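You operate a simulated robot arm through the tools that you are given. There is no shell and no other tool. Be economical: measure what you need, move in short steps, check, and stop when the job is done.

You are at the controls of a simulated robot arm. One attempt, no reset.

TASK
Put things in order on the big board on the work table. At the end: the gold weight stands on top of the green empty can (marked "SODA"); the green seedling stands where the white glue bottle stood; the white glue bottle stands where the gold weight stood; the silver weight is on the silver foil dish; whatever was shut is shut again. Leave all else as you found it, and nothing knocked over.

It is judged by the outcome, as a careful person would: the job done as asked, and still so three seconds after it is handed in. It fails if anything else is knocked over, pushed out of place, dropped, spilled or broken.

THE ROBOT
A 6-joint arm with a two-finger parallel gripper, fixed in place. Base frame: the origin is at the foot of the arm, x ahead of it, y to its left, z up; the work surface is at about z = 0.78. Readings come in m, rad, newtons and seconds.
With the tool pointing down near the work surface it reaches from about 0.32 to 0.74 m from the base axis. Its first joint turns from -1.152 to 1.152 rad. Payload 2.45 kg.
Tool frame: the origin (TCP) lies between the finger pads and is the grasp point; the fingertips stand 0.024 m ahead of it; z points along the fingers, y is the line along which they close. Largest opening 0.068 m; finger width 0.017, thickness 0.01; the body of the gripper, 0.04 by 0.07 m, starts 0.041 m behind the TCP.
Orientation is that of the tool frame in the base frame, as [roll, pitch, yaw] about the fixed x, y, z axes, in that order (R = Rz(yaw) Ry(pitch) Rx(roll)). With the fingers straight down and closing along the base's y, the tool's x points along the base's -x, its y along +y and its z along -z.

THE INTERFACE
- The arm moves only by the tool play_rows. Its argument "moves" is a list of rows, each a list of 3 entries, a list of its own where there are three numbers: the shift along the base's x, y, z in units of 50 mm (1.0 is 50 mm), then the turn, a rotation vector about the base's x, y, z in units of 6 degrees (1.0 is 6 degrees), then the gripper command, from -1 (fully open) to 1 (shut), values between in proportion. In form: [[[dx, dy, dz], [rx, ry, rz], claw], ...]. A call has 1 to 20 rows; each row shifts and turns the commanded pose from where the row before left it. A call with a number of a shift or a turn outside -1 to 1 is refused whole. Rows are played at 5 a second. More than 0.05 m and 0.15 rad between two rows, or a gripper value outside its range, and nothing of the call is played. A pose out of reach is approached as far as the arm can. The call stops where the force on the tool passes 40 N (or 10 N more than at its start, if that is more) or the arm is blocked; 0.2 s more then pass. The fingers move at their own pace (about 0.108 m/s each) and stop on an object; they squeeze with about 23 N. The grip force told is the motor's: it shows also when the fingers shut on nothing. Time passes only in rows, and 0.2 s behind the last, so rows that do not move let the fingers close. The reply holds the time, the measured pose of the TCP, the force on the tool along the base axes, the opening and the grip force, in the units named above and with some noise.
- Cameras (640 x 400 px; columns grow to the right, rows downward): "scene" is fixed at [0.1258, 0.4005, 1.4519]; the picture's right is [-0.98, -0.21, 0.00], its down [-0.14, 0.66, -0.74] and it looks along [0.16, -0.72, -0.67] (base axes); focal length 351 px, centre (320, 200). "wrist" rides on the gripper at [0.084, 0.011, -0.075] in the tool frame; the picture's right is [-0.13, 0.99, 0.00], its down [-0.60, -0.08, -0.79] and it looks along [-0.79, -0.10, 0.61] (tool axes); focal length 251 px, centre (320, 200). There is no depth. A picture from a camera that has moved, and an enlarged one, comes with that camera's place and axes in the base frame and with its lens.
- snapshot(camera): a new picture of that camera. It takes no simulated time.
- zoom(camera, box): a new picture of the part [left, top, right, bottom] of that camera's present view, enlarged. It takes no simulated time.
- finish_job(): hands the job in; it is judged then, once.

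Work in short steps. Places have to be worked out from the pictures, the camera data and where the tool is seen: move nearer, look again, correct. Check each grasp and each placing, and mend what went wrong. You have 120 turns and 76 pictures in all, those below and enlarged ones among them. Open the gripper and draw the arm clear of the work before you hand the job in, unless the task says otherwise; then end with one line.

The tools are called as name(argument=value, ...) on one line, values as JSON. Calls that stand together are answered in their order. play_rows: Moves the arm, as the interface text tells. Its arguments: {"type":"object","properties":{"moves":{"type":"array","items":{"type":"array"}}},"required":["moves"]} The other tools are called the same way: snapshot (camera) takes a picture; zoom (camera, box) takes an enlarged picture of a part of a camera's view; finish_job () hands the job in.

At the start:

```text
clock: 0.0
position: [0.315, -0.3819, 1.0359]
ee_rot: [-3.141, 0.0, 3.141]
wrist_force: [0.9, -0.4, -0.2]
opening: 0.0681
gripper_force: 0.1
```

scene: 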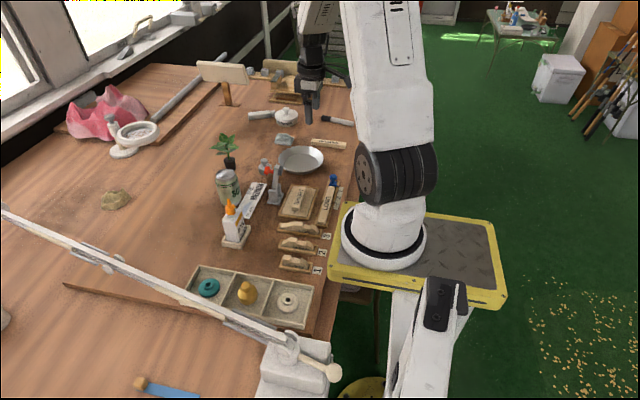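
wrist: 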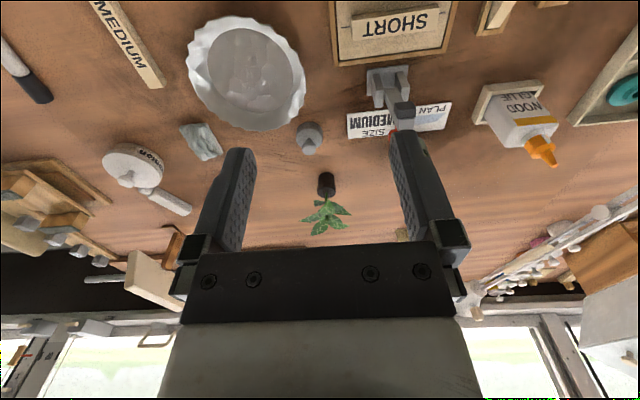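

I begin by enlarging the scene view over the objects to identify them.

zoom(camera="scene", box=[200, 100, 360, 200])

zoom(camera="scene", box=[180, 170, 360, 330])

zoom(camera="scene", box=[180, 30, 360, 140])

```text
4.00 times, centred on (280, 150) of scene
camera zoom: at [0.1258, 0.4005, 1.4519], right [-0.98, -0.21, 0.0], down [-0.14, 0.66, -0.74], along [0.16, -0.72, -0.67], focal length 1403 px, centre (480, 400)
```

zoom: 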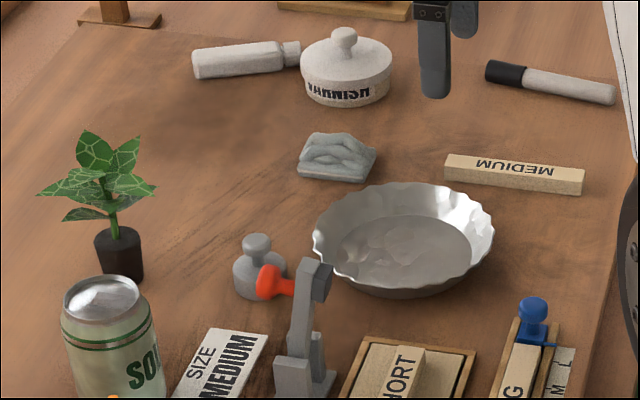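

```text
2.50 times, centred on (270, 250) of scene
camera zoom: at [0.1258, 0.4005, 1.4519], right [-0.98, -0.21, 0.0], down [-0.14, 0.66, -0.74], along [0.16, -0.72, -0.67], focal length 877 px, centre (445, 75)
```

zoom: 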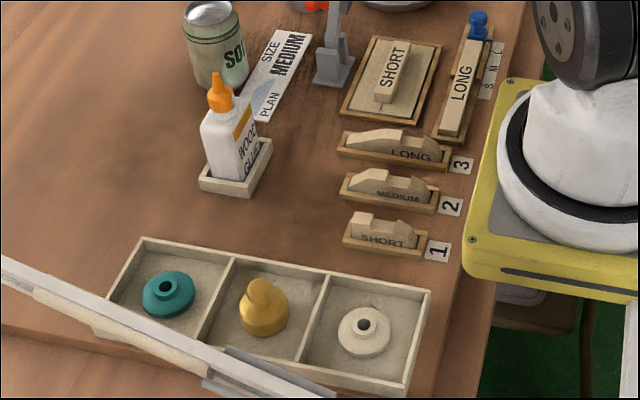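

```text
3.56 times, centred on (270, 85) of scene
camera zoom: at [0.1258, 0.4005, 1.4519], right [-0.98, -0.21, 0.0], down [-0.14, 0.66, -0.74], along [0.16, -0.72, -0.67], focal length 1247 px, centre (498, 609)
```

zoom: 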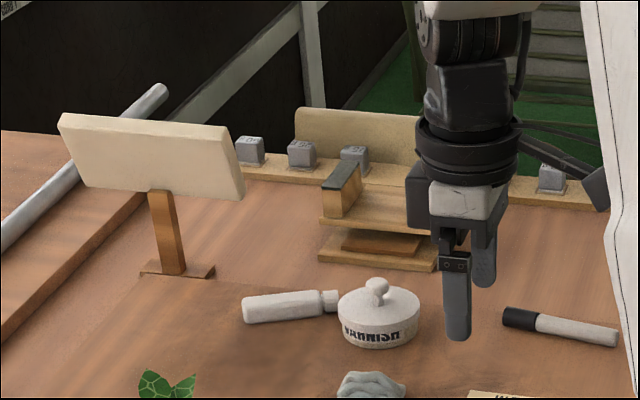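

The gold weight is about (0.375, 0.02), glue about (0.46, -0.12), can about (0.53, -0.27), silver about (0.48, -0.42), seedling about (0.59, -0.40) and dish about (0.38, -0.47). I rise and move to about (0.35, -0.13) so the wrist camera can look at the glue, tray and bar.

play_rows(moves=[[[0, 0, 1], [0, 0, 0], -1], [[0.5, 0.5, 0.5], [0, 0, 0], -1], [[0.2, 0.9, 0], [0, 0, 0], -1], [[0, 0.9, 0], [0, 0, 0], -1], [[0, 0.9, 0], [0, 0, 0], -1], [[0, 0.9, 0], [0, 0, 0], -1], [[0, 0.9, 0], [0, 0, 0], -1], [[0, 0, 0], [0, 0, 0], -1]])

snapshot(camera="wrist")

snapshot(camera="scene")

```text
clock: 1.8
position: [0.3518, -0.1308, 1.1101]
ee_rot: [-3.141, 0.0, 3.141]
wrist_force: [0.0, 0.1, 0.1]
opening: 0.068
gripper_force: 0.0
```

```text
70 pictures are left
camera wrist: at [0.2681, -0.1196, 1.1861], right [0.13, 0.99, 0.0], down [0.6, -0.08, 0.79], along [0.79, -0.1, -0.61], focal length 251 px, centre (320, 200)
```

wrist: 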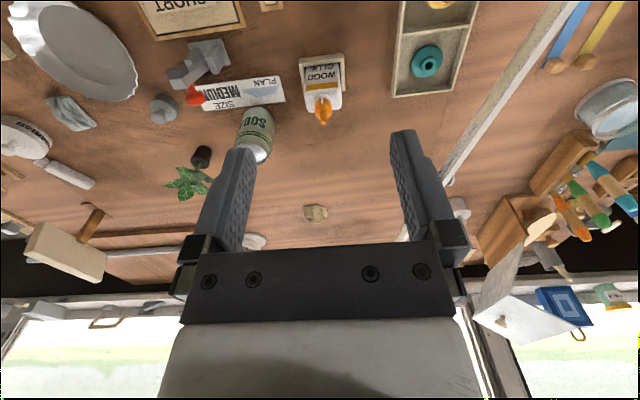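

```text
69 pictures are left
```

scene: 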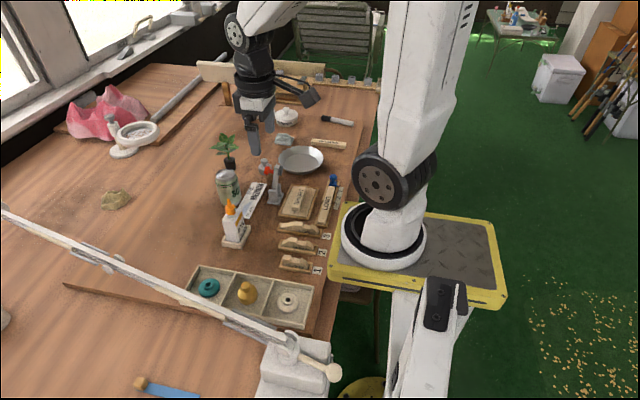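

The bar triangulates to about z 0.88, running from (0.40, 0.12) to (0.63, 0.06), just beyond the tray. I turn the tool +90° about z so the camera sits on the -y side and looks toward the tray.

play_rows(moves=[[[0.1, 0.05, 0], [0, 0, 1], -1], [[0.1, 0.05, 0], [0, 0, 1], -1], [[0.1, 0.05, 0], [0, 0, 1], -1], [[0.1, 0.05, 0], [0, 0, 1], -1], [[0.1, 0.05, 0], [0, 0, 1], -1], [[0, 0.05, 0], [0, 0, 1], -1], [[0, 0.05, 0], [0, 0, 1], -1], [[0, 0.05, 0], [0, 0, 1], -1], [[0, 0, 0], [0, 0, 1], -1], [[0, 0, 0], [0, 0, 1], -1], [[0, 0, 0], [0, 0, 1], -1], [[0, 0, 0], [0, 0, 1], -1], [[0, 0, 0], [0, 0, 1], -1], [[0, 0, 0], [0, 0, 1], -1], [[0, 0, 0], [0, 0, 1], -1], [[0, 0, 0], [0, 0, 0], -1]])

snapshot(camera="wrist")

```text
clock: 5.2
position: [0.3764, -0.1116, 1.1105]
ee_rot: [-3.14, -0.001, -1.569]
wrist_force: [0.3, 0.4, 0.0]
opening: 0.0682
gripper_force: 0.0
```

```text
68 pictures are left
camera wrist: at [0.3665, -0.1964, 1.1862], right [-0.99, 0.13, 0.0], down [0.08, 0.6, 0.79], along [0.1, 0.79, -0.61], focal length 251 px, centre (320, 200)
```

wrist: 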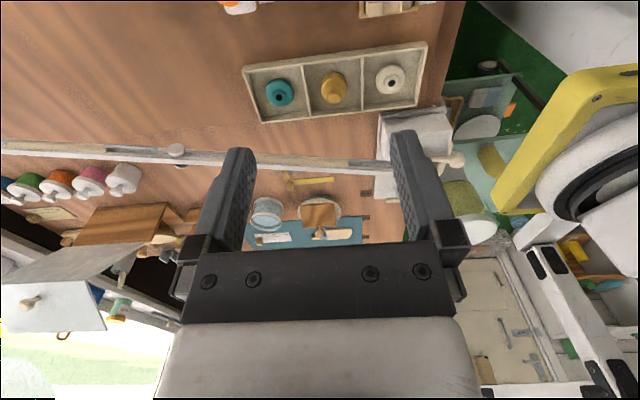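

The rotated view shows the tray well, and I enlarge it to measure it.

zoom(camera="wrist", box=[240, 30, 440, 155])

```text
3.20 times, centred on (340, 92) of wrist
camera zoom: at [0.3665, -0.1964, 1.1862], right [-0.99, 0.13, 0.0], down [0.08, 0.6, 0.79], along [0.1, 0.79, -0.61], focal length 805 px, centre (256, 544)
```

zoom: 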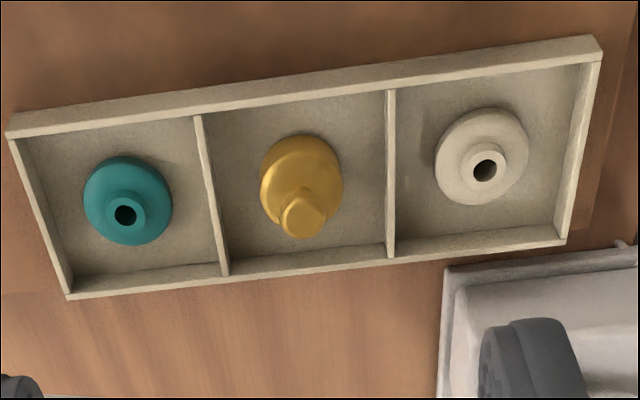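

I enlarge the gold weight, glue bottle and can from the scene side for heights.

zoom(camera="scene", box=[215, 270, 279, 310])

zoom(camera="scene", box=[190, 165, 286, 255])

```text
10.00 times, centred on (247, 290) of scene
camera zoom: at [0.1258, 0.4005, 1.4519], right [-0.98, -0.21, 0.0], down [-0.14, 0.66, -0.74], along [0.16, -0.72, -0.67], focal length 3507 px, centre (1050, -700)
```

zoom: 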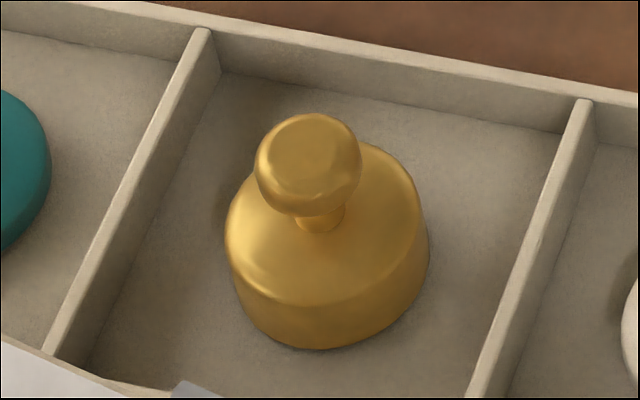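

```text
4.44 times, centred on (238, 210) of scene
camera zoom: at [0.1258, 0.4005, 1.4519], right [-0.98, -0.21, 0.0], down [-0.14, 0.66, -0.74], along [0.16, -0.72, -0.67], focal length 1559 px, centre (684, 156)
```

zoom: 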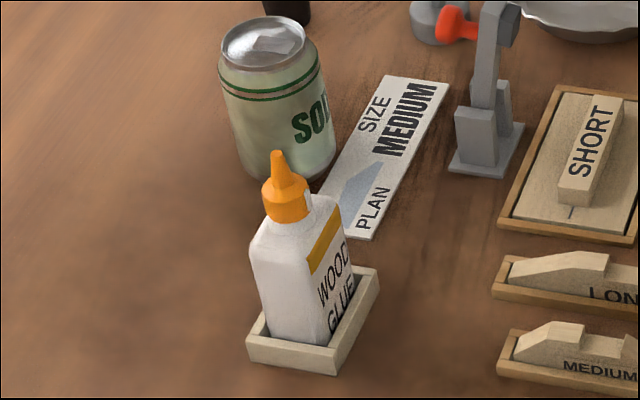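

The knob is about 0.021 wide with its centre near z 0.822, and the weight sits about (0.373, 0.0145). I go above it with the fingers partly closed to 0.045 and look.

play_rows(moves=[[[-0.07, 0.84, 0], [0, 0, 0], -0.3], [[0, 0.84, 0], [0, 0, 0], -0.3], [[0, 0.84, 0], [0, 0, 0], -0.3], [[0, 0, -0.9], [0, 0, 0], -0.3], [[0, 0, -0.9], [0, 0, 0], -0.3], [[0, 0, -0.9], [0, 0, 0], -0.3], [[0, 0, -0.9], [0, 0, 0], -0.3], [[0, 0, 0], [0, 0, 0], -0.3]])

snapshot(camera="wrist")

snapshot(camera="scene")

```text
clock: 7.0
position: [0.3697, 0.0117, 0.9317]
ee_rot: [-3.142, 0.001, -1.57]
wrist_force: [0.3, 0.0, 0.6]
opening: 0.0442
gripper_force: 0.1
```

```text
64 pictures are left
camera wrist: at [0.3607, -0.0733, 1.0066], right [-0.99, 0.13, 0.0], down [0.08, 0.6, 0.79], along [0.1, 0.79, -0.61], focal length 251 px, centre (320, 200)
```

wrist: 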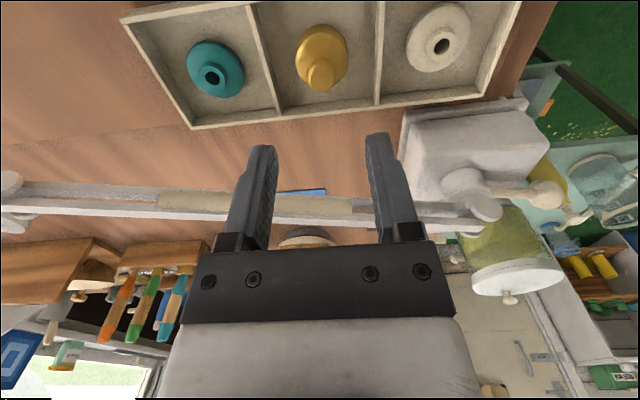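

```text
63 pictures are left
```

scene: 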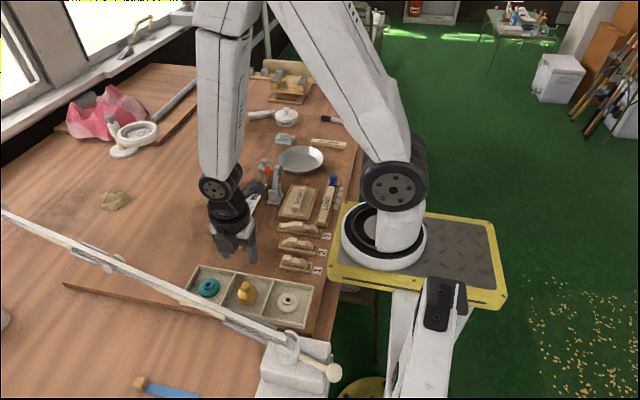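

The knob measures at (0.371, 0.015), nearly under the tool. I go down to about z 0.865 and recheck.

play_rows(moves=[[[0.02, 0.04, -0.6], [0, 0, 0], -0.3], [[0, 0, -0.7], [0, 0, 0], -0.3], [[0, 0, 0], [0, 0, 0], -0.3]])

snapshot(camera="wrist")

```text
clock: 7.8
position: [0.3709, 0.0167, 0.8656]
ee_rot: [3.141, -0.001, -1.571]
wrist_force: [-0.4, -0.4, -0.8]
opening: 0.044
gripper_force: 0.2
```

```text
62 pictures are left
camera wrist: at [0.3608, -0.0692, 0.9417], right [-0.99, 0.13, 0.0], down [0.08, 0.6, 0.79], along [0.1, 0.79, -0.61], focal length 251 px, centre (320, 200)
```

wrist: 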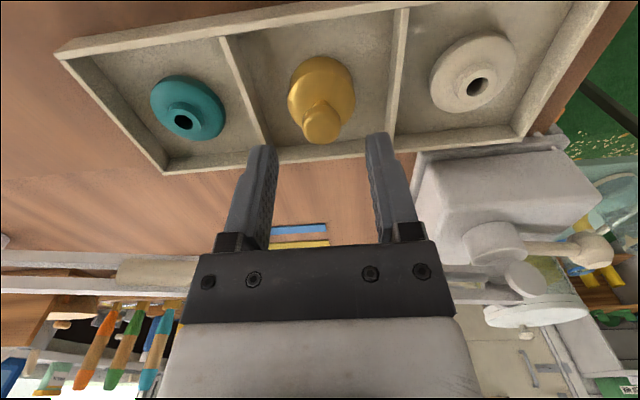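

Aligned, with the knob at (0.3706, 0.0145). I descend to about z 0.834 and close.

play_rows(moves=[[[0, -0.02, -0.35], [0, 0, 0], -0.3], [[0, 0, -0.28], [0, 0, 0], -0.3], [[0, 0, 0], [0, 0, 0], -0.3], [[0, 0, 0], [0, 0, 0], 1], [[0, 0, 0], [0, 0, 0], 1], [[0, 0, 0], [0, 0, 0], 1]])

snapshot(camera="wrist")

```text
clock: 9.2
position: [0.3713, 0.0131, 0.8315]
ee_rot: [-3.141, 0.0, -1.57]
wrist_force: [-0.8, 0.9, 1.0]
opening: 0.0212
gripper_force: 22.8
```

```text
61 pictures are left
camera wrist: at [0.3603, -0.071, 0.9082], right [-0.99, 0.13, 0.0], down [0.08, 0.6, 0.79], along [0.1, 0.79, -0.61], focal length 251 px, centre (320, 200)
```

wrist: 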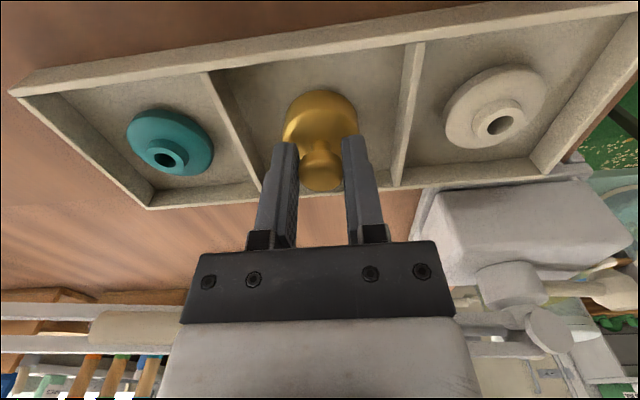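

The gripper holds the knob at 0.0212. I lift it straight up to about z 1.03.

play_rows(moves=[[[0, 0, 0.5], [0, 0, 0], 1], [[0, 0, 0.7], [0, 0, 0], 1], [[0, 0, 0.9], [0, 0, 0], 1], [[0, 0, 0.9], [0, 0, 0], 1], [[0, 0, 0.9], [0, 0, 0], 1], [[0, 0, 0], [0, 0, 0], 1]])

snapshot(camera="wrist")

```text
clock: 10.6
position: [0.3732, 0.0163, 1.0296]
ee_rot: [-3.141, 0.001, -1.569]
wrist_force: [0.7, 0.6, -1.8]
opening: 0.0209
gripper_force: 22.6
```

```text
60 pictures are left
camera wrist: at [0.3642, -0.0686, 1.105], right [-0.99, 0.13, 0.0], down [0.08, 0.6, 0.79], along [0.1, 0.79, -0.61], focal length 251 px, centre (320, 200)
```

wrist: 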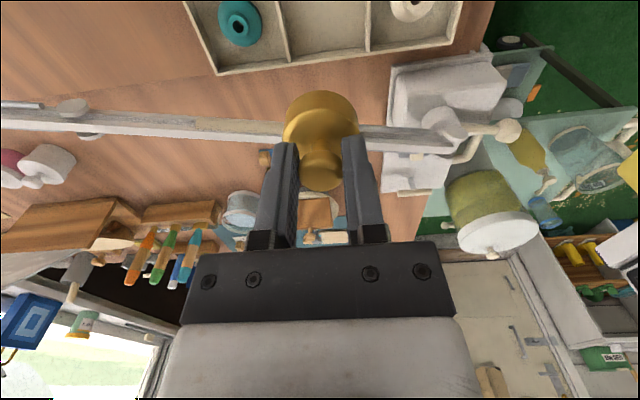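

The gold weight is secure. I turn back to yaw 0 at about (0.365, -0.06, 1.08) to view the can and glue clear of the fingers.

play_rows(moves=[[[0, -0.1, 0.1], [0, 0, -1], 1], [[0, -0.1, 0.1], [0, 0, -1], 1], [[0, -0.1, 0.1], [0, 0, -1], 1], [[0, -0.1, 0.1], [0, 0, -1], 1], [[0, -0.1, 0.1], [0, 0, -1], 1], [[0, -0.1, 0.1], [0, 0, -1], 1], [[0, -0.1, 0.1], [0, 0, -1], 1], [[0, -0.1, 0.1], [0, 0, -1], 1], [[0, -0.1, 0.1], [0, 0, -1], 1], [[0, -0.1, 0.1], [0, 0, -1], 1], [[0, -0.1, 0], [0, 0, -1], 1], [[0, -0.1, 0], [0, 0, -1], 1], [[0, -0.1, 0], [0, 0, -1], 1], [[0, -0.1, 0], [0, 0, -1], 1], [[0, -0.1, 0], [0, 0, -1], 1], [[0, 0, 0], [0, 0, 0], 1]])

snapshot(camera="wrist")

```text
clock: 14.0
position: [0.3739, -0.061, 1.0814]
ee_rot: [3.141, 0.0, 3.14]
wrist_force: [-0.2, -0.1, -3.3]
opening: 0.0209
gripper_force: 23.3
```

```text
59 pictures are left
camera wrist: at [0.2911, -0.0498, 1.1558], right [0.13, 0.99, 0.0], down [0.6, -0.08, 0.79], along [0.79, -0.1, -0.61], focal length 251 px, centre (320, 200)
```

wrist: 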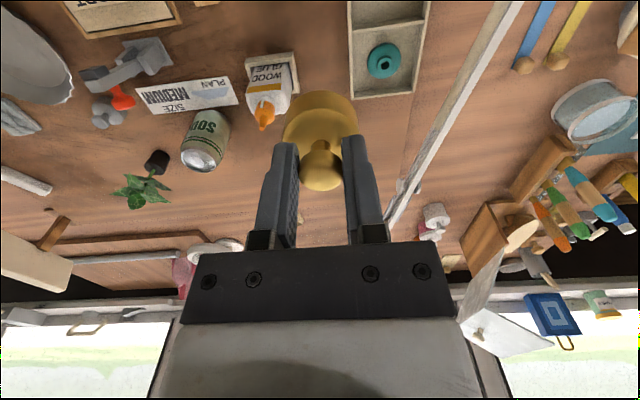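

zoom(camera="wrist", box=[80, 30, 304, 215])

```text
2.16 times, centred on (192, 122) of wrist
camera zoom: at [0.2911, -0.0498, 1.1558], right [0.13, 0.99, 0.0], down [0.6, -0.08, 0.79], along [0.79, -0.1, -0.61], focal length 544 px, centre (597, 368)
```

zoom: 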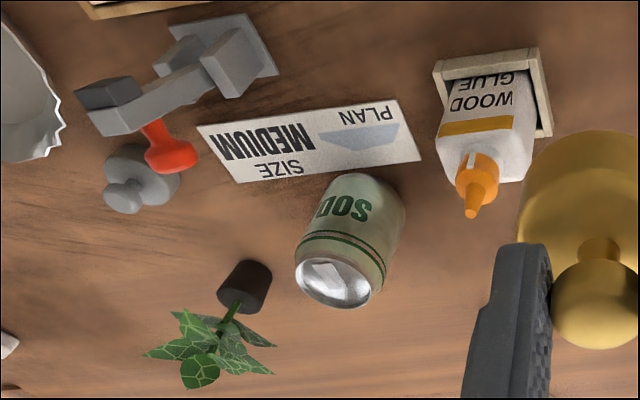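

The two views agree: the can top centre is (0.535, -0.268, 0.872). The toggle clamp's red tip may be holding the silver weight, which I will check later. I move over the can to about z 0.97.

play_rows(moves=[[[0.537, -0.69, 0], [0, 0, 0], 1], [[0.537, -0.69, 0], [0, 0, 0], 1], [[0.537, -0.69, 0], [0, 0, 0], 1], [[0.537, -0.69, 0], [0, 0, 0], 1], [[0.537, -0.69, 0], [0, 0, 0], 1], [[0.537, -0.69, 0], [0, 0, 0], 1], [[0, 0, -0.8], [0, 0, 0], 1], [[0, 0, -0.8], [0, 0, 0], 1], [[0, 0, -0.6], [0, 0, 0], 1], [[0, 0, 0], [0, 0, 0], 1]])

zoom(camera="scene", box=[185, 130, 281, 220])

zoom(camera="wrist", box=[220, 20, 420, 145])

```text
clock: 16.2
position: [0.5382, -0.2676, 0.9707]
ee_rot: [-3.141, 0.0, 3.141]
wrist_force: [-0.5, 0.4, -2.8]
opening: 0.0211
gripper_force: 23.4
```

```text
4.44 times, centred on (233, 175) of scene
camera zoom: at [0.1258, 0.4005, 1.4519], right [-0.98, -0.21, 0.0], down [-0.14, 0.66, -0.74], along [0.16, -0.72, -0.67], focal length 1559 px, centre (707, 311)
```

zoom: 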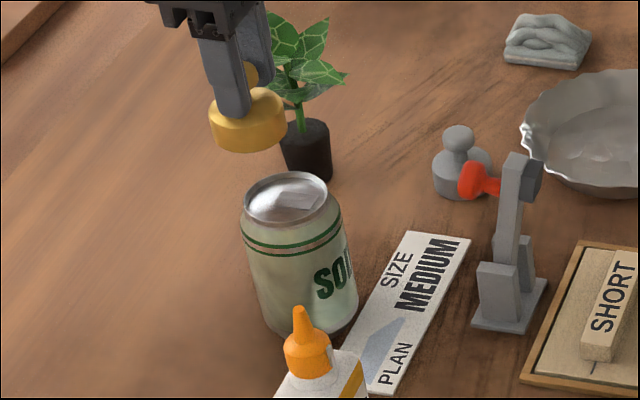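

```text
3.20 times, centred on (320, 82) of wrist
camera zoom: at [0.455, -0.2564, 1.0467], right [0.13, 0.99, 0.0], down [0.6, -0.08, 0.79], along [0.79, -0.1, -0.61], focal length 805 px, centre (320, 576)
```

zoom: 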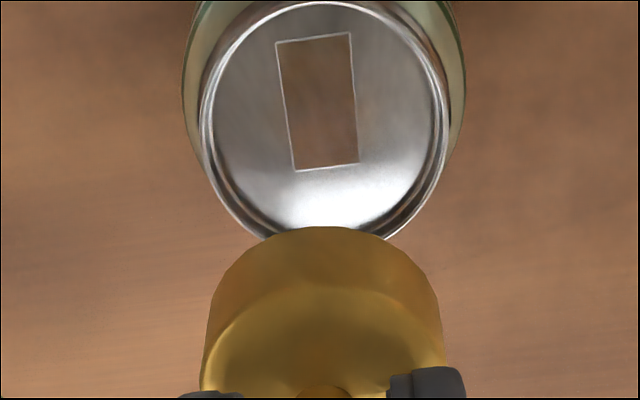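

The rim is about 0.050 wide and the weight 0.042, so centring matters. The image says the can is about 8 mm to -x of the weight; I correct that, go down 30 mm and look again.

play_rows(moves=[[[-0.16, 0.035, 0], [0, 0, 0], 1], [[0, 0, -0.3], [0, 0, 0], 1], [[0, 0, -0.3], [0, 0, 0], 1], [[0, 0, 0], [0, 0, 0], 1]])

zoom(camera="scene", box=[200, 150, 264, 190])

zoom(camera="wrist", box=[220, 30, 420, 155])

```text
clock: 17.2
position: [0.5269, -0.2658, 0.94]
ee_rot: [-3.141, -0.002, -3.14]
wrist_force: [0.2, -0.2, -2.2]
opening: 0.0211
gripper_force: 23.1
```

```text
10.00 times, centred on (232, 170) of scene
camera zoom: at [0.1258, 0.4005, 1.4519], right [-0.98, -0.21, 0.0], down [-0.14, 0.66, -0.74], along [0.16, -0.72, -0.67], focal length 3507 px, centre (1200, 500)
```

zoom: 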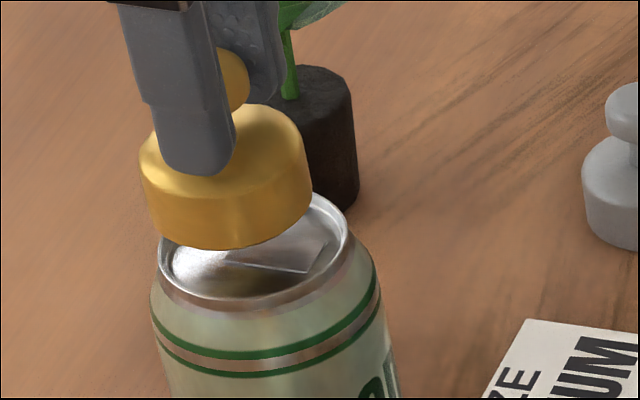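

```text
3.20 times, centred on (320, 92) of wrist
camera zoom: at [0.4446, -0.2546, 1.0159], right [0.13, 0.99, 0.0], down [0.6, -0.08, 0.79], along [0.79, -0.1, -0.61], focal length 805 px, centre (320, 544)
```

zoom: 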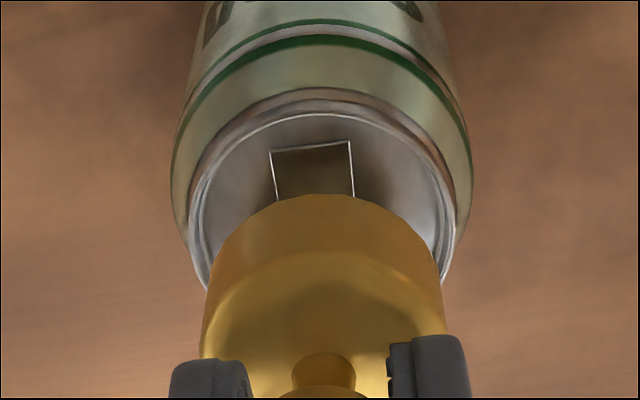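

Scene and wrist together suggest the weight is about 2.5 mm too far in +x and its bottom about 17 mm above the rim. I correct x, lower by 11 mm and look again.

play_rows(moves=[[[-0.05, 0, 0], [0, 0, 0], 1], [[0, 0, -0.22], [0, 0, 0], 1], [[0, 0, 0], [0, 0, 0], 1]])

zoom(camera="scene", box=[200, 150, 264, 190])

zoom(camera="wrist", box=[220, 30, 420, 155])

```text
clock: 18.0
position: [0.5255, -0.2653, 0.9296]
ee_rot: [-3.141, 0.0, -3.141]
wrist_force: [-0.6, -0.4, -0.8]
opening: 0.0211
gripper_force: 22.9
```

```text
10.00 times, centred on (232, 170) of scene
camera zoom: at [0.1258, 0.4006, 1.4519], right [-0.98, -0.21, 0.0], down [-0.14, 0.66, -0.74], along [0.16, -0.72, -0.67], focal length 3507 px, centre (1200, 500)
```

zoom: 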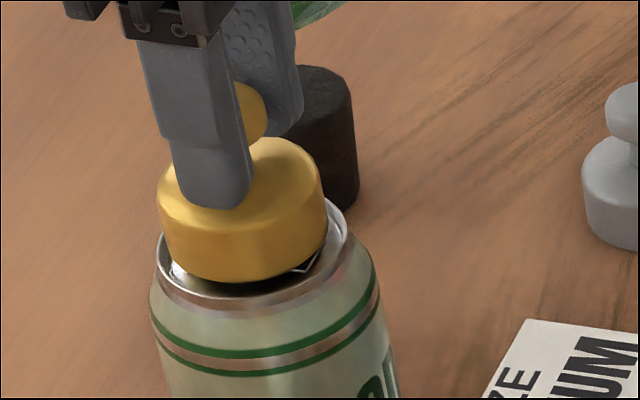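

```text
3.20 times, centred on (320, 92) of wrist
camera zoom: at [0.4422, -0.2554, 1.005], right [0.13, 0.99, 0.0], down [0.6, -0.08, 0.79], along [0.79, -0.1, -0.61], focal length 805 px, centre (320, 544)
```

zoom: 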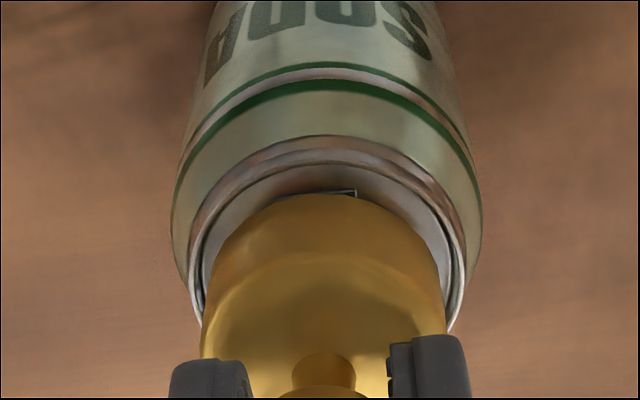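

The weight is nearly centred, and the pictures suggest another 1.5 mm of -x and 0.5 mm of +y. I apply that and lower 5 mm.

play_rows(moves=[[[-0.03, 0.012, 0], [0, 0, 0], 1], [[0, 0, -0.1], [0, 0, 0], 1], [[0, 0, 0], [0, 0, 0], 1]])

zoom(camera="scene", box=[200, 150, 264, 190])

zoom(camera="wrist", box=[220, 30, 420, 155])

```text
clock: 18.8
position: [0.5243, -0.2679, 0.9263]
ee_rot: [-3.137, 0.002, 3.14]
wrist_force: [1.4, -1.7, 18.7]
opening: 0.0213
gripper_force: 22.9
```

```text
10.00 times, centred on (232, 170) of scene
camera zoom: at [0.1255, 0.4007, 1.4519], right [-0.98, -0.21, 0.0], down [-0.14, 0.66, -0.74], along [0.16, -0.72, -0.67], focal length 3507 px, centre (1200, 500)
```

zoom: 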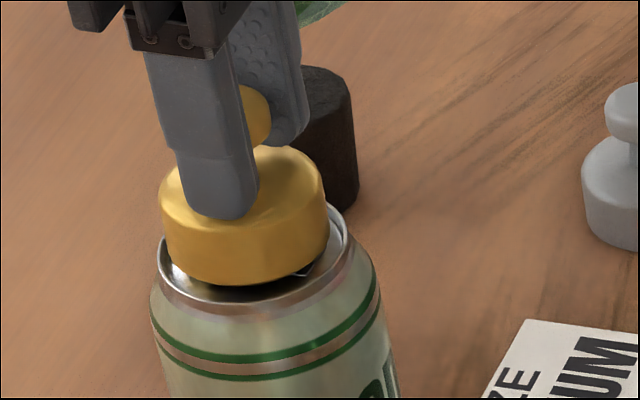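

```text
3.20 times, centred on (320, 92) of wrist
camera zoom: at [0.441, -0.2556, 1.0014], right [0.13, 0.99, 0.0], down [0.6, -0.08, 0.8], along [0.79, -0.1, -0.61], focal length 805 px, centre (320, 544)
```

zoom: 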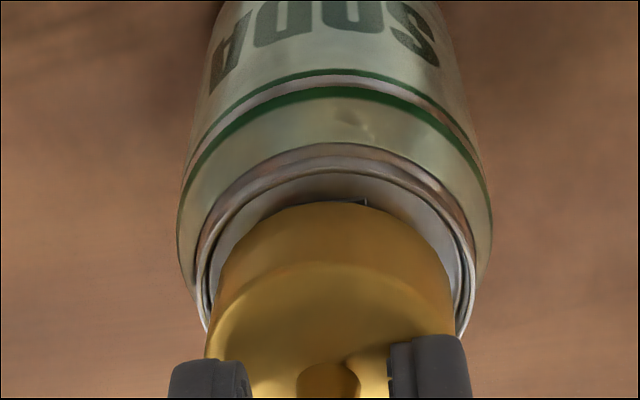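

Contact at the rim: the pictures show the weight's +x edge still on the rim. I lift 4 mm, shift about 2.5 mm to -x and look.

play_rows(moves=[[[0, 0, 0.1], [0, 0, 0], 1], [[-0.05, 0, 0], [0, 0, 0], 1], [[0, 0, 0], [0, 0, 0], 1]])

zoom(camera="scene", box=[200, 150, 264, 190])

zoom(camera="wrist", box=[220, 30, 420, 155])

```text
clock: 19.6
position: [0.519, -0.2654, 0.928]
ee_rot: [3.14, -0.001, 3.14]
wrist_force: [0.0, -0.6, 3.9]
opening: 0.0211
gripper_force: 23.8
```

```text
10.00 times, centred on (232, 170) of scene
camera zoom: at [0.1257, 0.4006, 1.4519], right [-0.98, -0.21, 0.0], down [-0.14, 0.66, -0.74], along [0.16, -0.72, -0.67], focal length 3507 px, centre (1200, 500)
```

zoom: 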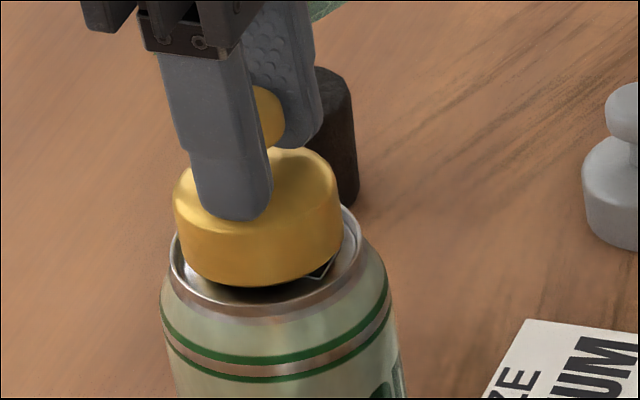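

```text
3.20 times, centred on (320, 92) of wrist
camera zoom: at [0.4369, -0.2544, 1.0031], right [0.13, 0.99, 0.0], down [0.61, -0.08, 0.79], along [0.79, -0.1, -0.61], focal length 805 px, centre (320, 544)
```

zoom: 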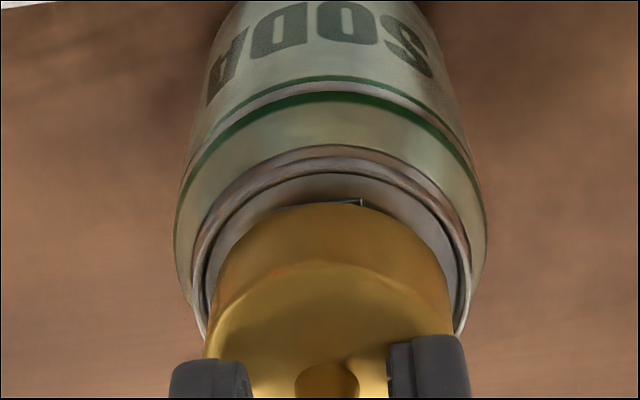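

The weight was still in contact and dragged the can about 2.5 mm. I lift 7 mm straight up to get clear and look again.

play_rows(moves=[[[0, 0, 0.07], [0, 0, 0], 1], [[0, 0, 0.07], [0, 0, 0], 1], [[0, 0, 0], [0, 0, 0], 1]])

zoom(camera="scene", box=[200, 150, 264, 190])

zoom(camera="wrist", box=[220, 30, 420, 155])

```text
clock: 20.4
position: [0.5198, -0.2646, 0.9346]
ee_rot: [-3.141, -0.001, 3.141]
wrist_force: [0.0, -0.6, -2.1]
opening: 0.021
gripper_force: 22.9
```

```text
10.00 times, centred on (232, 170) of scene
camera zoom: at [0.1258, 0.4005, 1.4519], right [-0.98, -0.21, 0.0], down [-0.14, 0.66, -0.74], along [0.16, -0.72, -0.67], focal length 3507 px, centre (1200, 500)
```

zoom: 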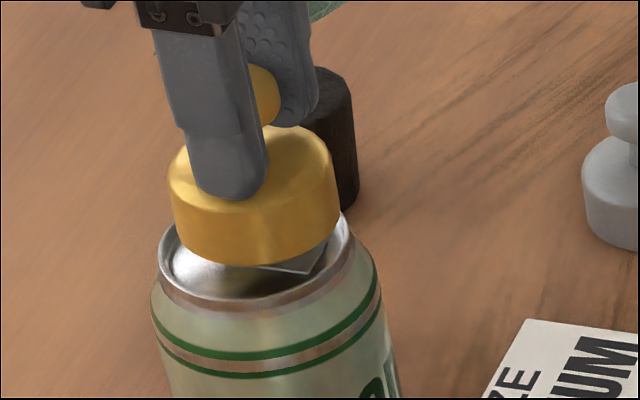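

```text
3.20 times, centred on (320, 92) of wrist
camera zoom: at [0.4368, -0.2543, 1.0099], right [0.13, 0.99, 0.0], down [0.6, -0.08, 0.79], along [0.79, -0.1, -0.61], focal length 805 px, centre (320, 544)
```

zoom: 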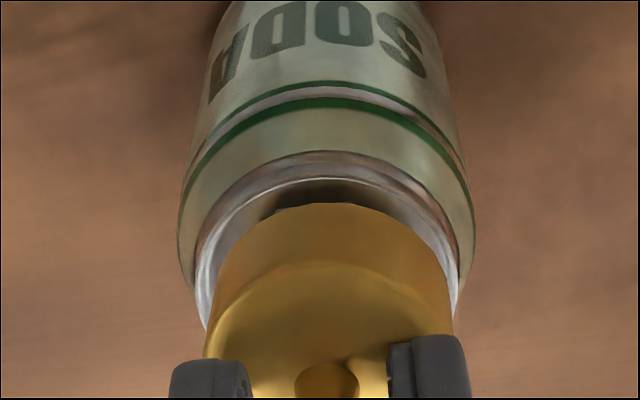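

The can returned to its place, so it had only leaned. Comparing both views, the weight was centred to within about 1 mm at the earlier contact, so I go back 1.5 mm in +x and lower gently, watching the force.

play_rows(moves=[[[0.03, 0, 0], [0, 0, 0], 1], [[0, 0, -0.06], [0, 0, 0], 1], [[0, 0, -0.06], [0, 0, 0], 1], [[0, 0, 0], [0, 0, 0], 1]])

zoom(camera="scene", box=[200, 150, 264, 190])

zoom(camera="wrist", box=[220, 30, 420, 155])

```text
clock: 21.4
position: [0.5205, -0.2649, 0.9292]
ee_rot: [-3.14, 0.0, -3.14]
wrist_force: [0.5, 0.0, -2.4]
opening: 0.021
gripper_force: 22.9
```

```text
10.00 times, centred on (232, 170) of scene
camera zoom: at [0.1258, 0.4005, 1.4519], right [-0.98, -0.21, 0.0], down [-0.14, 0.66, -0.74], along [0.16, -0.72, -0.67], focal length 3507 px, centre (1200, 500)
```

zoom: 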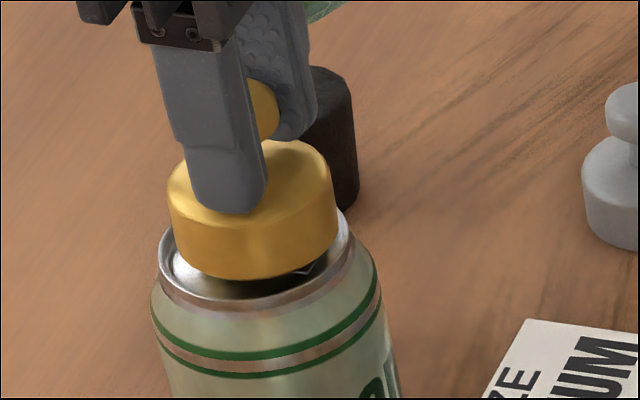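

```text
3.20 times, centred on (320, 92) of wrist
camera zoom: at [0.438, -0.2543, 1.0052], right [0.13, 0.99, 0.0], down [0.6, -0.08, 0.79], along [0.79, -0.1, -0.61], focal length 805 px, centre (320, 544)
```

zoom: 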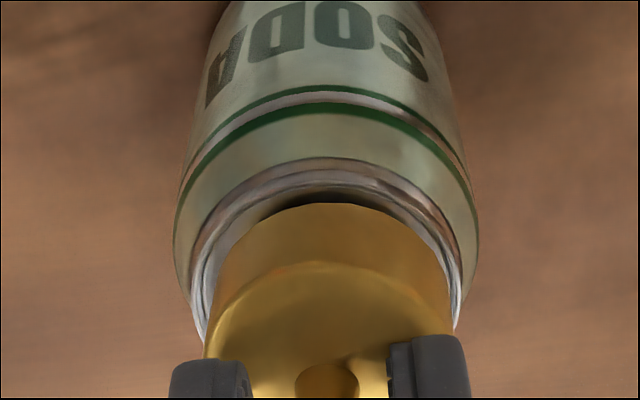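

The weight is about 1.5 mm off in +y and about 1 mm in -x, with no contact yet. I correct and lower 2 mm.

play_rows(moves=[[[0.024, -0.03, 0], [0, 0, 0], 1], [[0, 0, -0.04], [0, 0, 0], 1], [[0, 0, 0], [0, 0, 0], 1]])

zoom(camera="scene", box=[200, 150, 264, 190])

zoom(camera="wrist", box=[220, 30, 420, 155])

```text
clock: 22.2
position: [0.5239, -0.2663, 0.9276]
ee_rot: [-3.141, 0.0, 3.141]
wrist_force: [0.6, -0.6, -2.2]
opening: 0.0209
gripper_force: 22.8
```

```text
10.00 times, centred on (232, 170) of scene
camera zoom: at [0.1258, 0.4005, 1.4519], right [-0.98, -0.21, 0.0], down [-0.14, 0.66, -0.74], along [0.16, -0.72, -0.67], focal length 3507 px, centre (1200, 500)
```

zoom: 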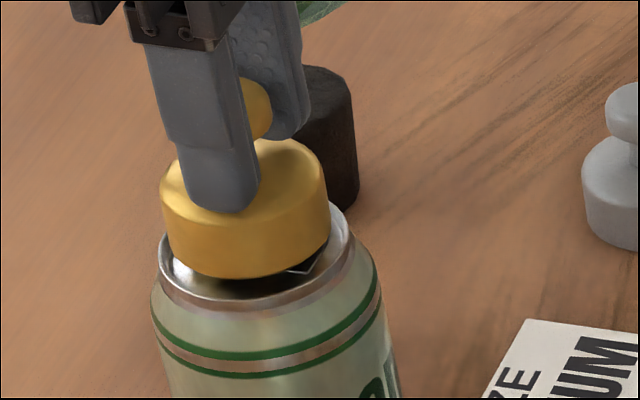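

```text
3.20 times, centred on (320, 92) of wrist
camera zoom: at [0.4409, -0.256, 1.0038], right [0.13, 0.99, 0.0], down [0.6, -0.08, 0.79], along [0.79, -0.1, -0.61], focal length 805 px, centre (320, 544)
```

zoom: 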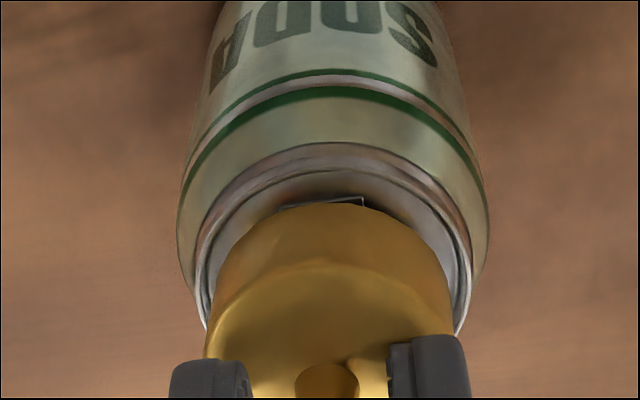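

The weight is centred to about 1 mm. I make a small -x trim and lower 2.5 mm, expecting light contact.

play_rows(moves=[[[-0.016, -0.006, 0], [0, 0, 0], 1], [[0, 0, -0.025], [0, 0, 0], 1], [[0, 0, -0.025], [0, 0, 0], 1], [[0, 0, 0], [0, 0, 0], 1]])

zoom(camera="scene", box=[200, 150, 264, 190])

```text
clock: 23.2
position: [0.5227, -0.2675, 0.9264]
ee_rot: [-3.139, 0.002, 3.142]
wrist_force: [-0.2, -0.4, 11.0]
opening: 0.021
gripper_force: 22.7
```

```text
10.00 times, centred on (232, 170) of scene
camera zoom: at [0.1256, 0.4006, 1.4519], right [-0.98, -0.21, 0.0], down [-0.14, 0.66, -0.74], along [0.16, -0.72, -0.67], focal length 3507 px, centre (1200, 500)
```

zoom: 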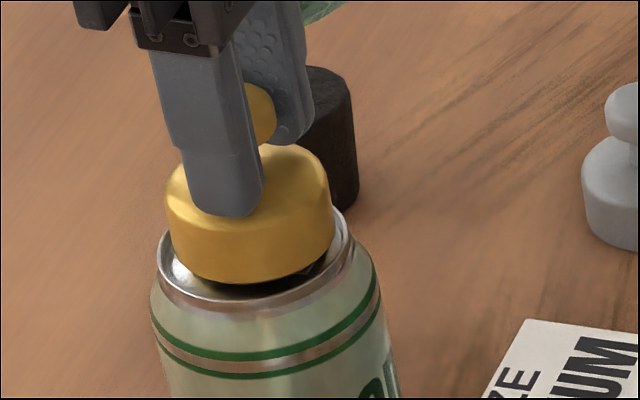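

Contact is at 11 N with x centred. I check the wrist view for tilt and y before releasing.

zoom(camera="wrist", box=[220, 30, 420, 155])

```text
3.20 times, centred on (320, 92) of wrist
camera zoom: at [0.4399, -0.2562, 1.0018], right [0.13, 0.99, 0.0], down [0.6, -0.08, 0.79], along [0.79, -0.1, -0.61], focal length 805 px, centre (320, 544)
```

zoom: 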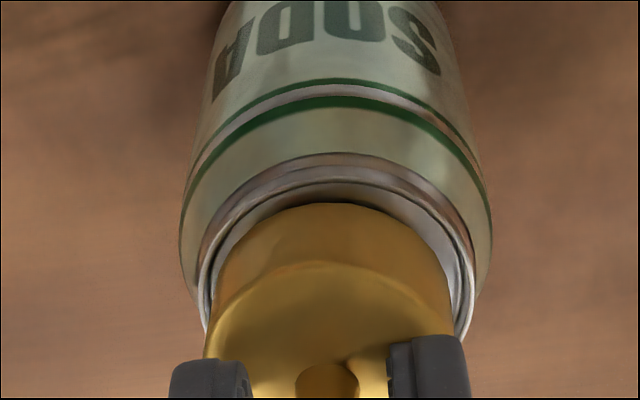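

The weight sits inside the rim ring in this view. I ease the force with a small lift and +y trim, then open partly.

play_rows(moves=[[[0, 0.01, 0.025], [0, 0, 0], 1], [[0, 0, 0], [0, 0, 0], 1], [[0, 0, 0], [0, 0, 0], 0.2], [[0, 0, 0], [0, 0, 0], -0.2], [[0, 0, 0], [0, 0, 0], -0.3]])

zoom(camera="scene", box=[200, 150, 264, 190])

zoom(camera="wrist", box=[220, 30, 420, 155])

```text
clock: 24.4
position: [0.5207, -0.2645, 0.9268]
ee_rot: [3.141, 0.001, -3.142]
wrist_force: [0.7, 0.0, -0.9]
opening: 0.0443
gripper_force: 0.1
```

```text
10.00 times, centred on (232, 170) of scene
camera zoom: at [0.1258, 0.4005, 1.4519], right [-0.98, -0.21, 0.0], down [-0.14, 0.66, -0.74], along [0.16, -0.72, -0.67], focal length 3507 px, centre (1200, 500)
```

zoom: 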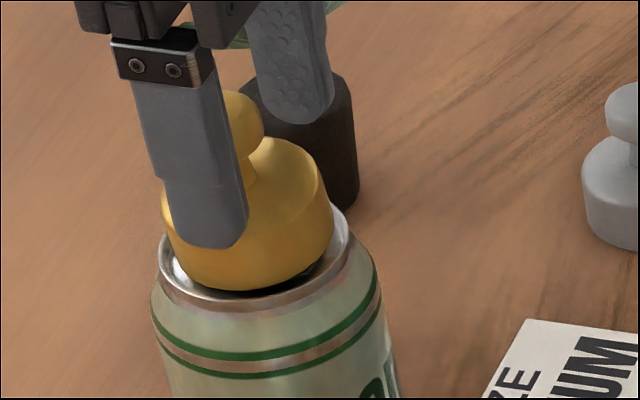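

```text
3.20 times, centred on (320, 92) of wrist
camera zoom: at [0.4391, -0.2552, 1.0019], right [0.13, 0.99, 0.0], down [0.6, -0.08, 0.79], along [0.79, -0.1, -0.61], focal length 805 px, centre (320, 544)
```

zoom: 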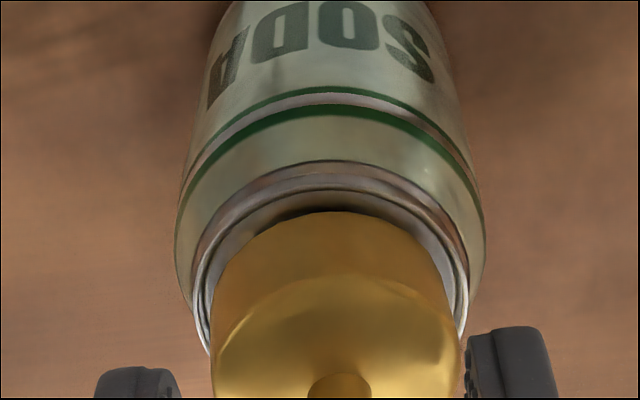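

Released. I raise the fingers clear, about 8 cm straight up, and inspect how the weight stands.

play_rows(moves=[[[0, 0, 0.4], [0, 0, 0], -0.3], [[0, 0, 0.8], [0, 0, 0], -0.3], [[0, 0, 0.6], [0, 0, 0], -0.3], [[0, 0, 0], [0, 0, 0], -0.3]])

zoom(camera="scene", box=[200, 150, 264, 190])

zoom(camera="wrist", box=[240, 0, 400, 100])

```text
clock: 25.4
position: [0.5222, -0.2637, 1.0161]
ee_rot: [3.141, -0.002, -3.141]
wrist_force: [-0.1, -0.2, 0.1]
opening: 0.044
gripper_force: 0.0
```

```text
10.00 times, centred on (232, 170) of scene
camera zoom: at [0.1258, 0.4006, 1.4519], right [-0.98, -0.21, 0.0], down [-0.14, 0.66, -0.74], along [0.16, -0.72, -0.67], focal length 3507 px, centre (1200, 500)
```

zoom: 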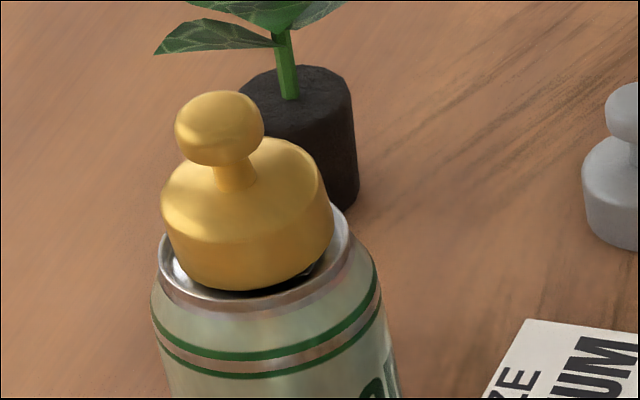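

```text
4.00 times, centred on (320, 50) of wrist
camera zoom: at [0.4393, -0.2529, 1.0914], right [0.13, 0.99, 0.0], down [0.6, -0.08, 0.79], along [0.79, -0.1, -0.61], focal length 1006 px, centre (320, 800)
```

zoom: 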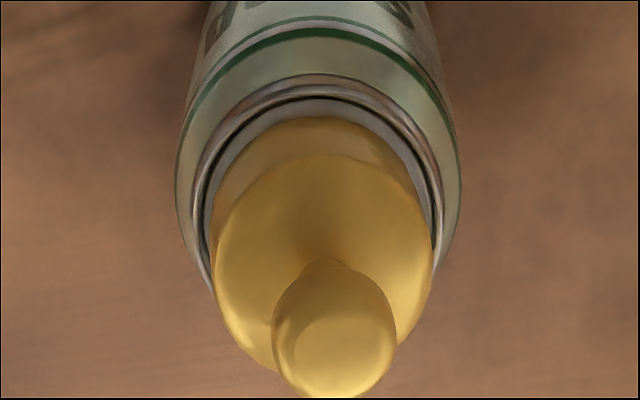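

The weight stands on the can within the rim, leaning only about 3° because of the pull tab, and looks stable. Next is the glue, so I move back to view it from (0.35, -0.13).

play_rows(moves=[[[0, 0, 0.9], [0, 0, 0], -0.5], [[-0.7, 0.56, 0], [0, 0, 0], -1], [[-0.7, 0.56, 0], [0, 0, 0], -1], [[-0.7, 0.56, 0], [0, 0, 0], -1], [[-0.7, 0.56, 0], [0, 0, 0], -1], [[-0.7, 0.56, 0], [0, 0, 0], -1], [[0, 0, 0], [0, 0, 0], -1]])

zoom(camera="wrist", box=[220, 20, 420, 145])

zoom(camera="scene", box=[204, 190, 268, 255])

```text
clock: 27.0
position: [0.3451, -0.1247, 1.0621]
ee_rot: [3.141, 0.002, 3.142]
wrist_force: [0.6, -0.5, -0.5]
opening: 0.0682
gripper_force: 0.1
```

```text
3.20 times, centred on (320, 82) of wrist
camera zoom: at [0.2625, -0.1138, 1.1382], right [0.13, 0.99, 0.0], down [0.6, -0.08, 0.79], along [0.79, -0.1, -0.61], focal length 805 px, centre (320, 576)
```

zoom: 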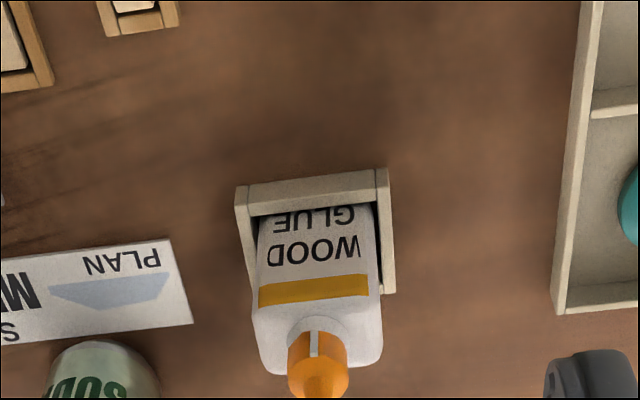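

```text
6.15 times, centred on (236, 222) of scene
camera zoom: at [0.1257, 0.4006, 1.4519], right [-0.98, -0.21, 0.0], down [-0.14, 0.66, -0.74], along [0.16, -0.72, -0.67], focal length 2158 px, centre (837, 62)
```

zoom: 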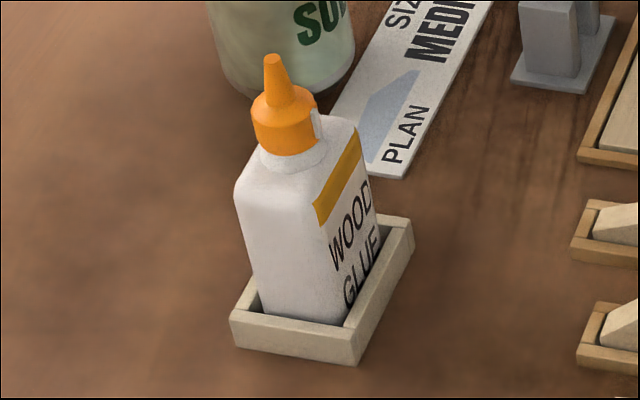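

The bottle's cap is about (0.467, -0.140) and 0.025 wide, with the nozzle tip near z 0.907, so I must grip the cap to keep the palm clear. I turn the tool +90° and move above the bottle at z 0.99.

play_rows(moves=[[[0.163, -0.02, -0.09], [0, 0, 1], -1], [[0.163, -0.02, -0.09], [0, 0, 1], -1], [[0.163, -0.02, -0.09], [0, 0, 1], -1], [[0.163, -0.02, -0.09], [0, 0, 1], -1], [[0.163, -0.02, -0.09], [0, 0, 1], -1], [[0.163, -0.02, -0.09], [0, 0, 1], -1], [[0.163, -0.02, -0.09], [0, 0, 1], -1], [[0.163, -0.02, -0.09], [0, 0, 1], -1], [[0.163, -0.02, -0.09], [0, 0, 1], -1], [[0.163, -0.02, -0.09], [0, 0, 1], -1], [[0.163, -0.02, -0.09], [0, 0, 1], -1], [[0.163, -0.02, -0.09], [0, 0, 1], -1], [[0.163, -0.02, -0.09], [0, 0, 1], -1], [[0.163, -0.02, -0.09], [0, 0, 1], -1], [[0.163, -0.02, -0.09], [0, 0, 1], -1], [[0, 0, 0], [0, 0, 0], -1]])

snapshot(camera="wrist")

zoom(camera="scene", box=[190, 150, 286, 250])

```text
clock: 30.4
position: [0.4695, -0.1412, 0.9942]
ee_rot: [3.141, 0.001, -1.57]
wrist_force: [-0.1, -1.0, 0.2]
opening: 0.0681
gripper_force: 0.1
```

```text
33 pictures are left
camera wrist: at [0.4608, -0.225, 1.0696], right [-0.99, 0.13, 0.0], down [0.08, 0.6, 0.79], along [0.1, 0.79, -0.61], focal length 251 px, centre (320, 200)
```

wrist: 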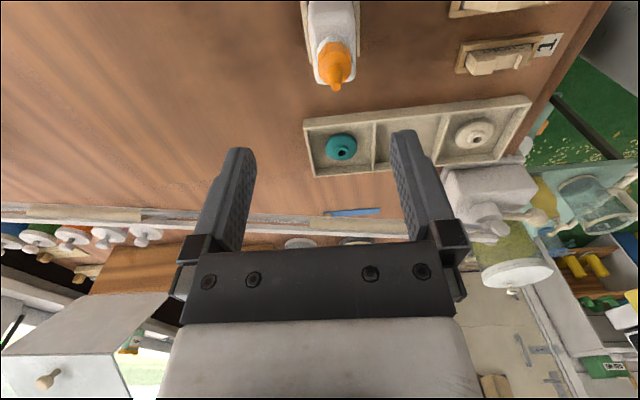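

```text
4.00 times, centred on (238, 200) of scene
camera zoom: at [0.1258, 0.4005, 1.4519], right [-0.98, -0.21, 0.0], down [-0.14, 0.66, -0.74], along [0.16, -0.72, -0.67], focal length 1403 px, centre (648, 200)
```

zoom: 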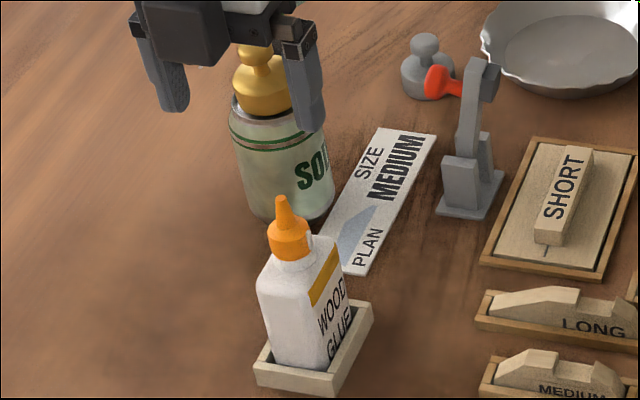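

The nearer view puts the cap at about (0.460, -0.136). I shift over it, go down to z 0.935 and check.

play_rows(moves=[[[-0.18, 0.1, -0.3], [0, 0, 0], -1], [[0, 0, -0.9], [0, 0, 0], -1], [[0, 0, 0], [0, 0, 0], -1]])

snapshot(camera="wrist")

```text
clock: 31.2
position: [0.4607, -0.137, 0.9319]
ee_rot: [-3.141, 0.0, -1.571]
wrist_force: [0.8, 0.2, 0.2]
opening: 0.0678
gripper_force: 0.0
```

```text
31 pictures are left
camera wrist: at [0.4504, -0.2209, 1.0065], right [-0.99, 0.13, 0.0], down [0.08, 0.6, 0.79], along [0.1, 0.79, -0.61], focal length 251 px, centre (320, 200)
```

wrist: 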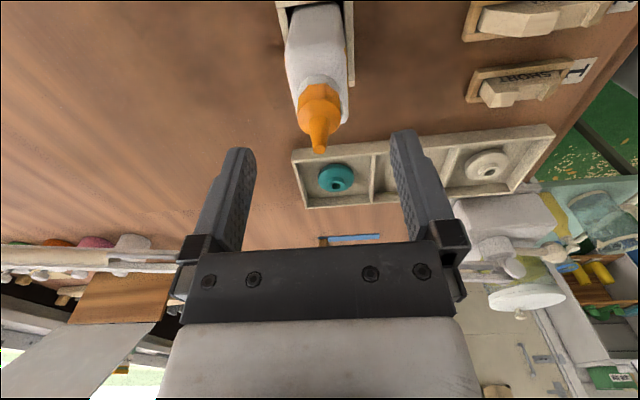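

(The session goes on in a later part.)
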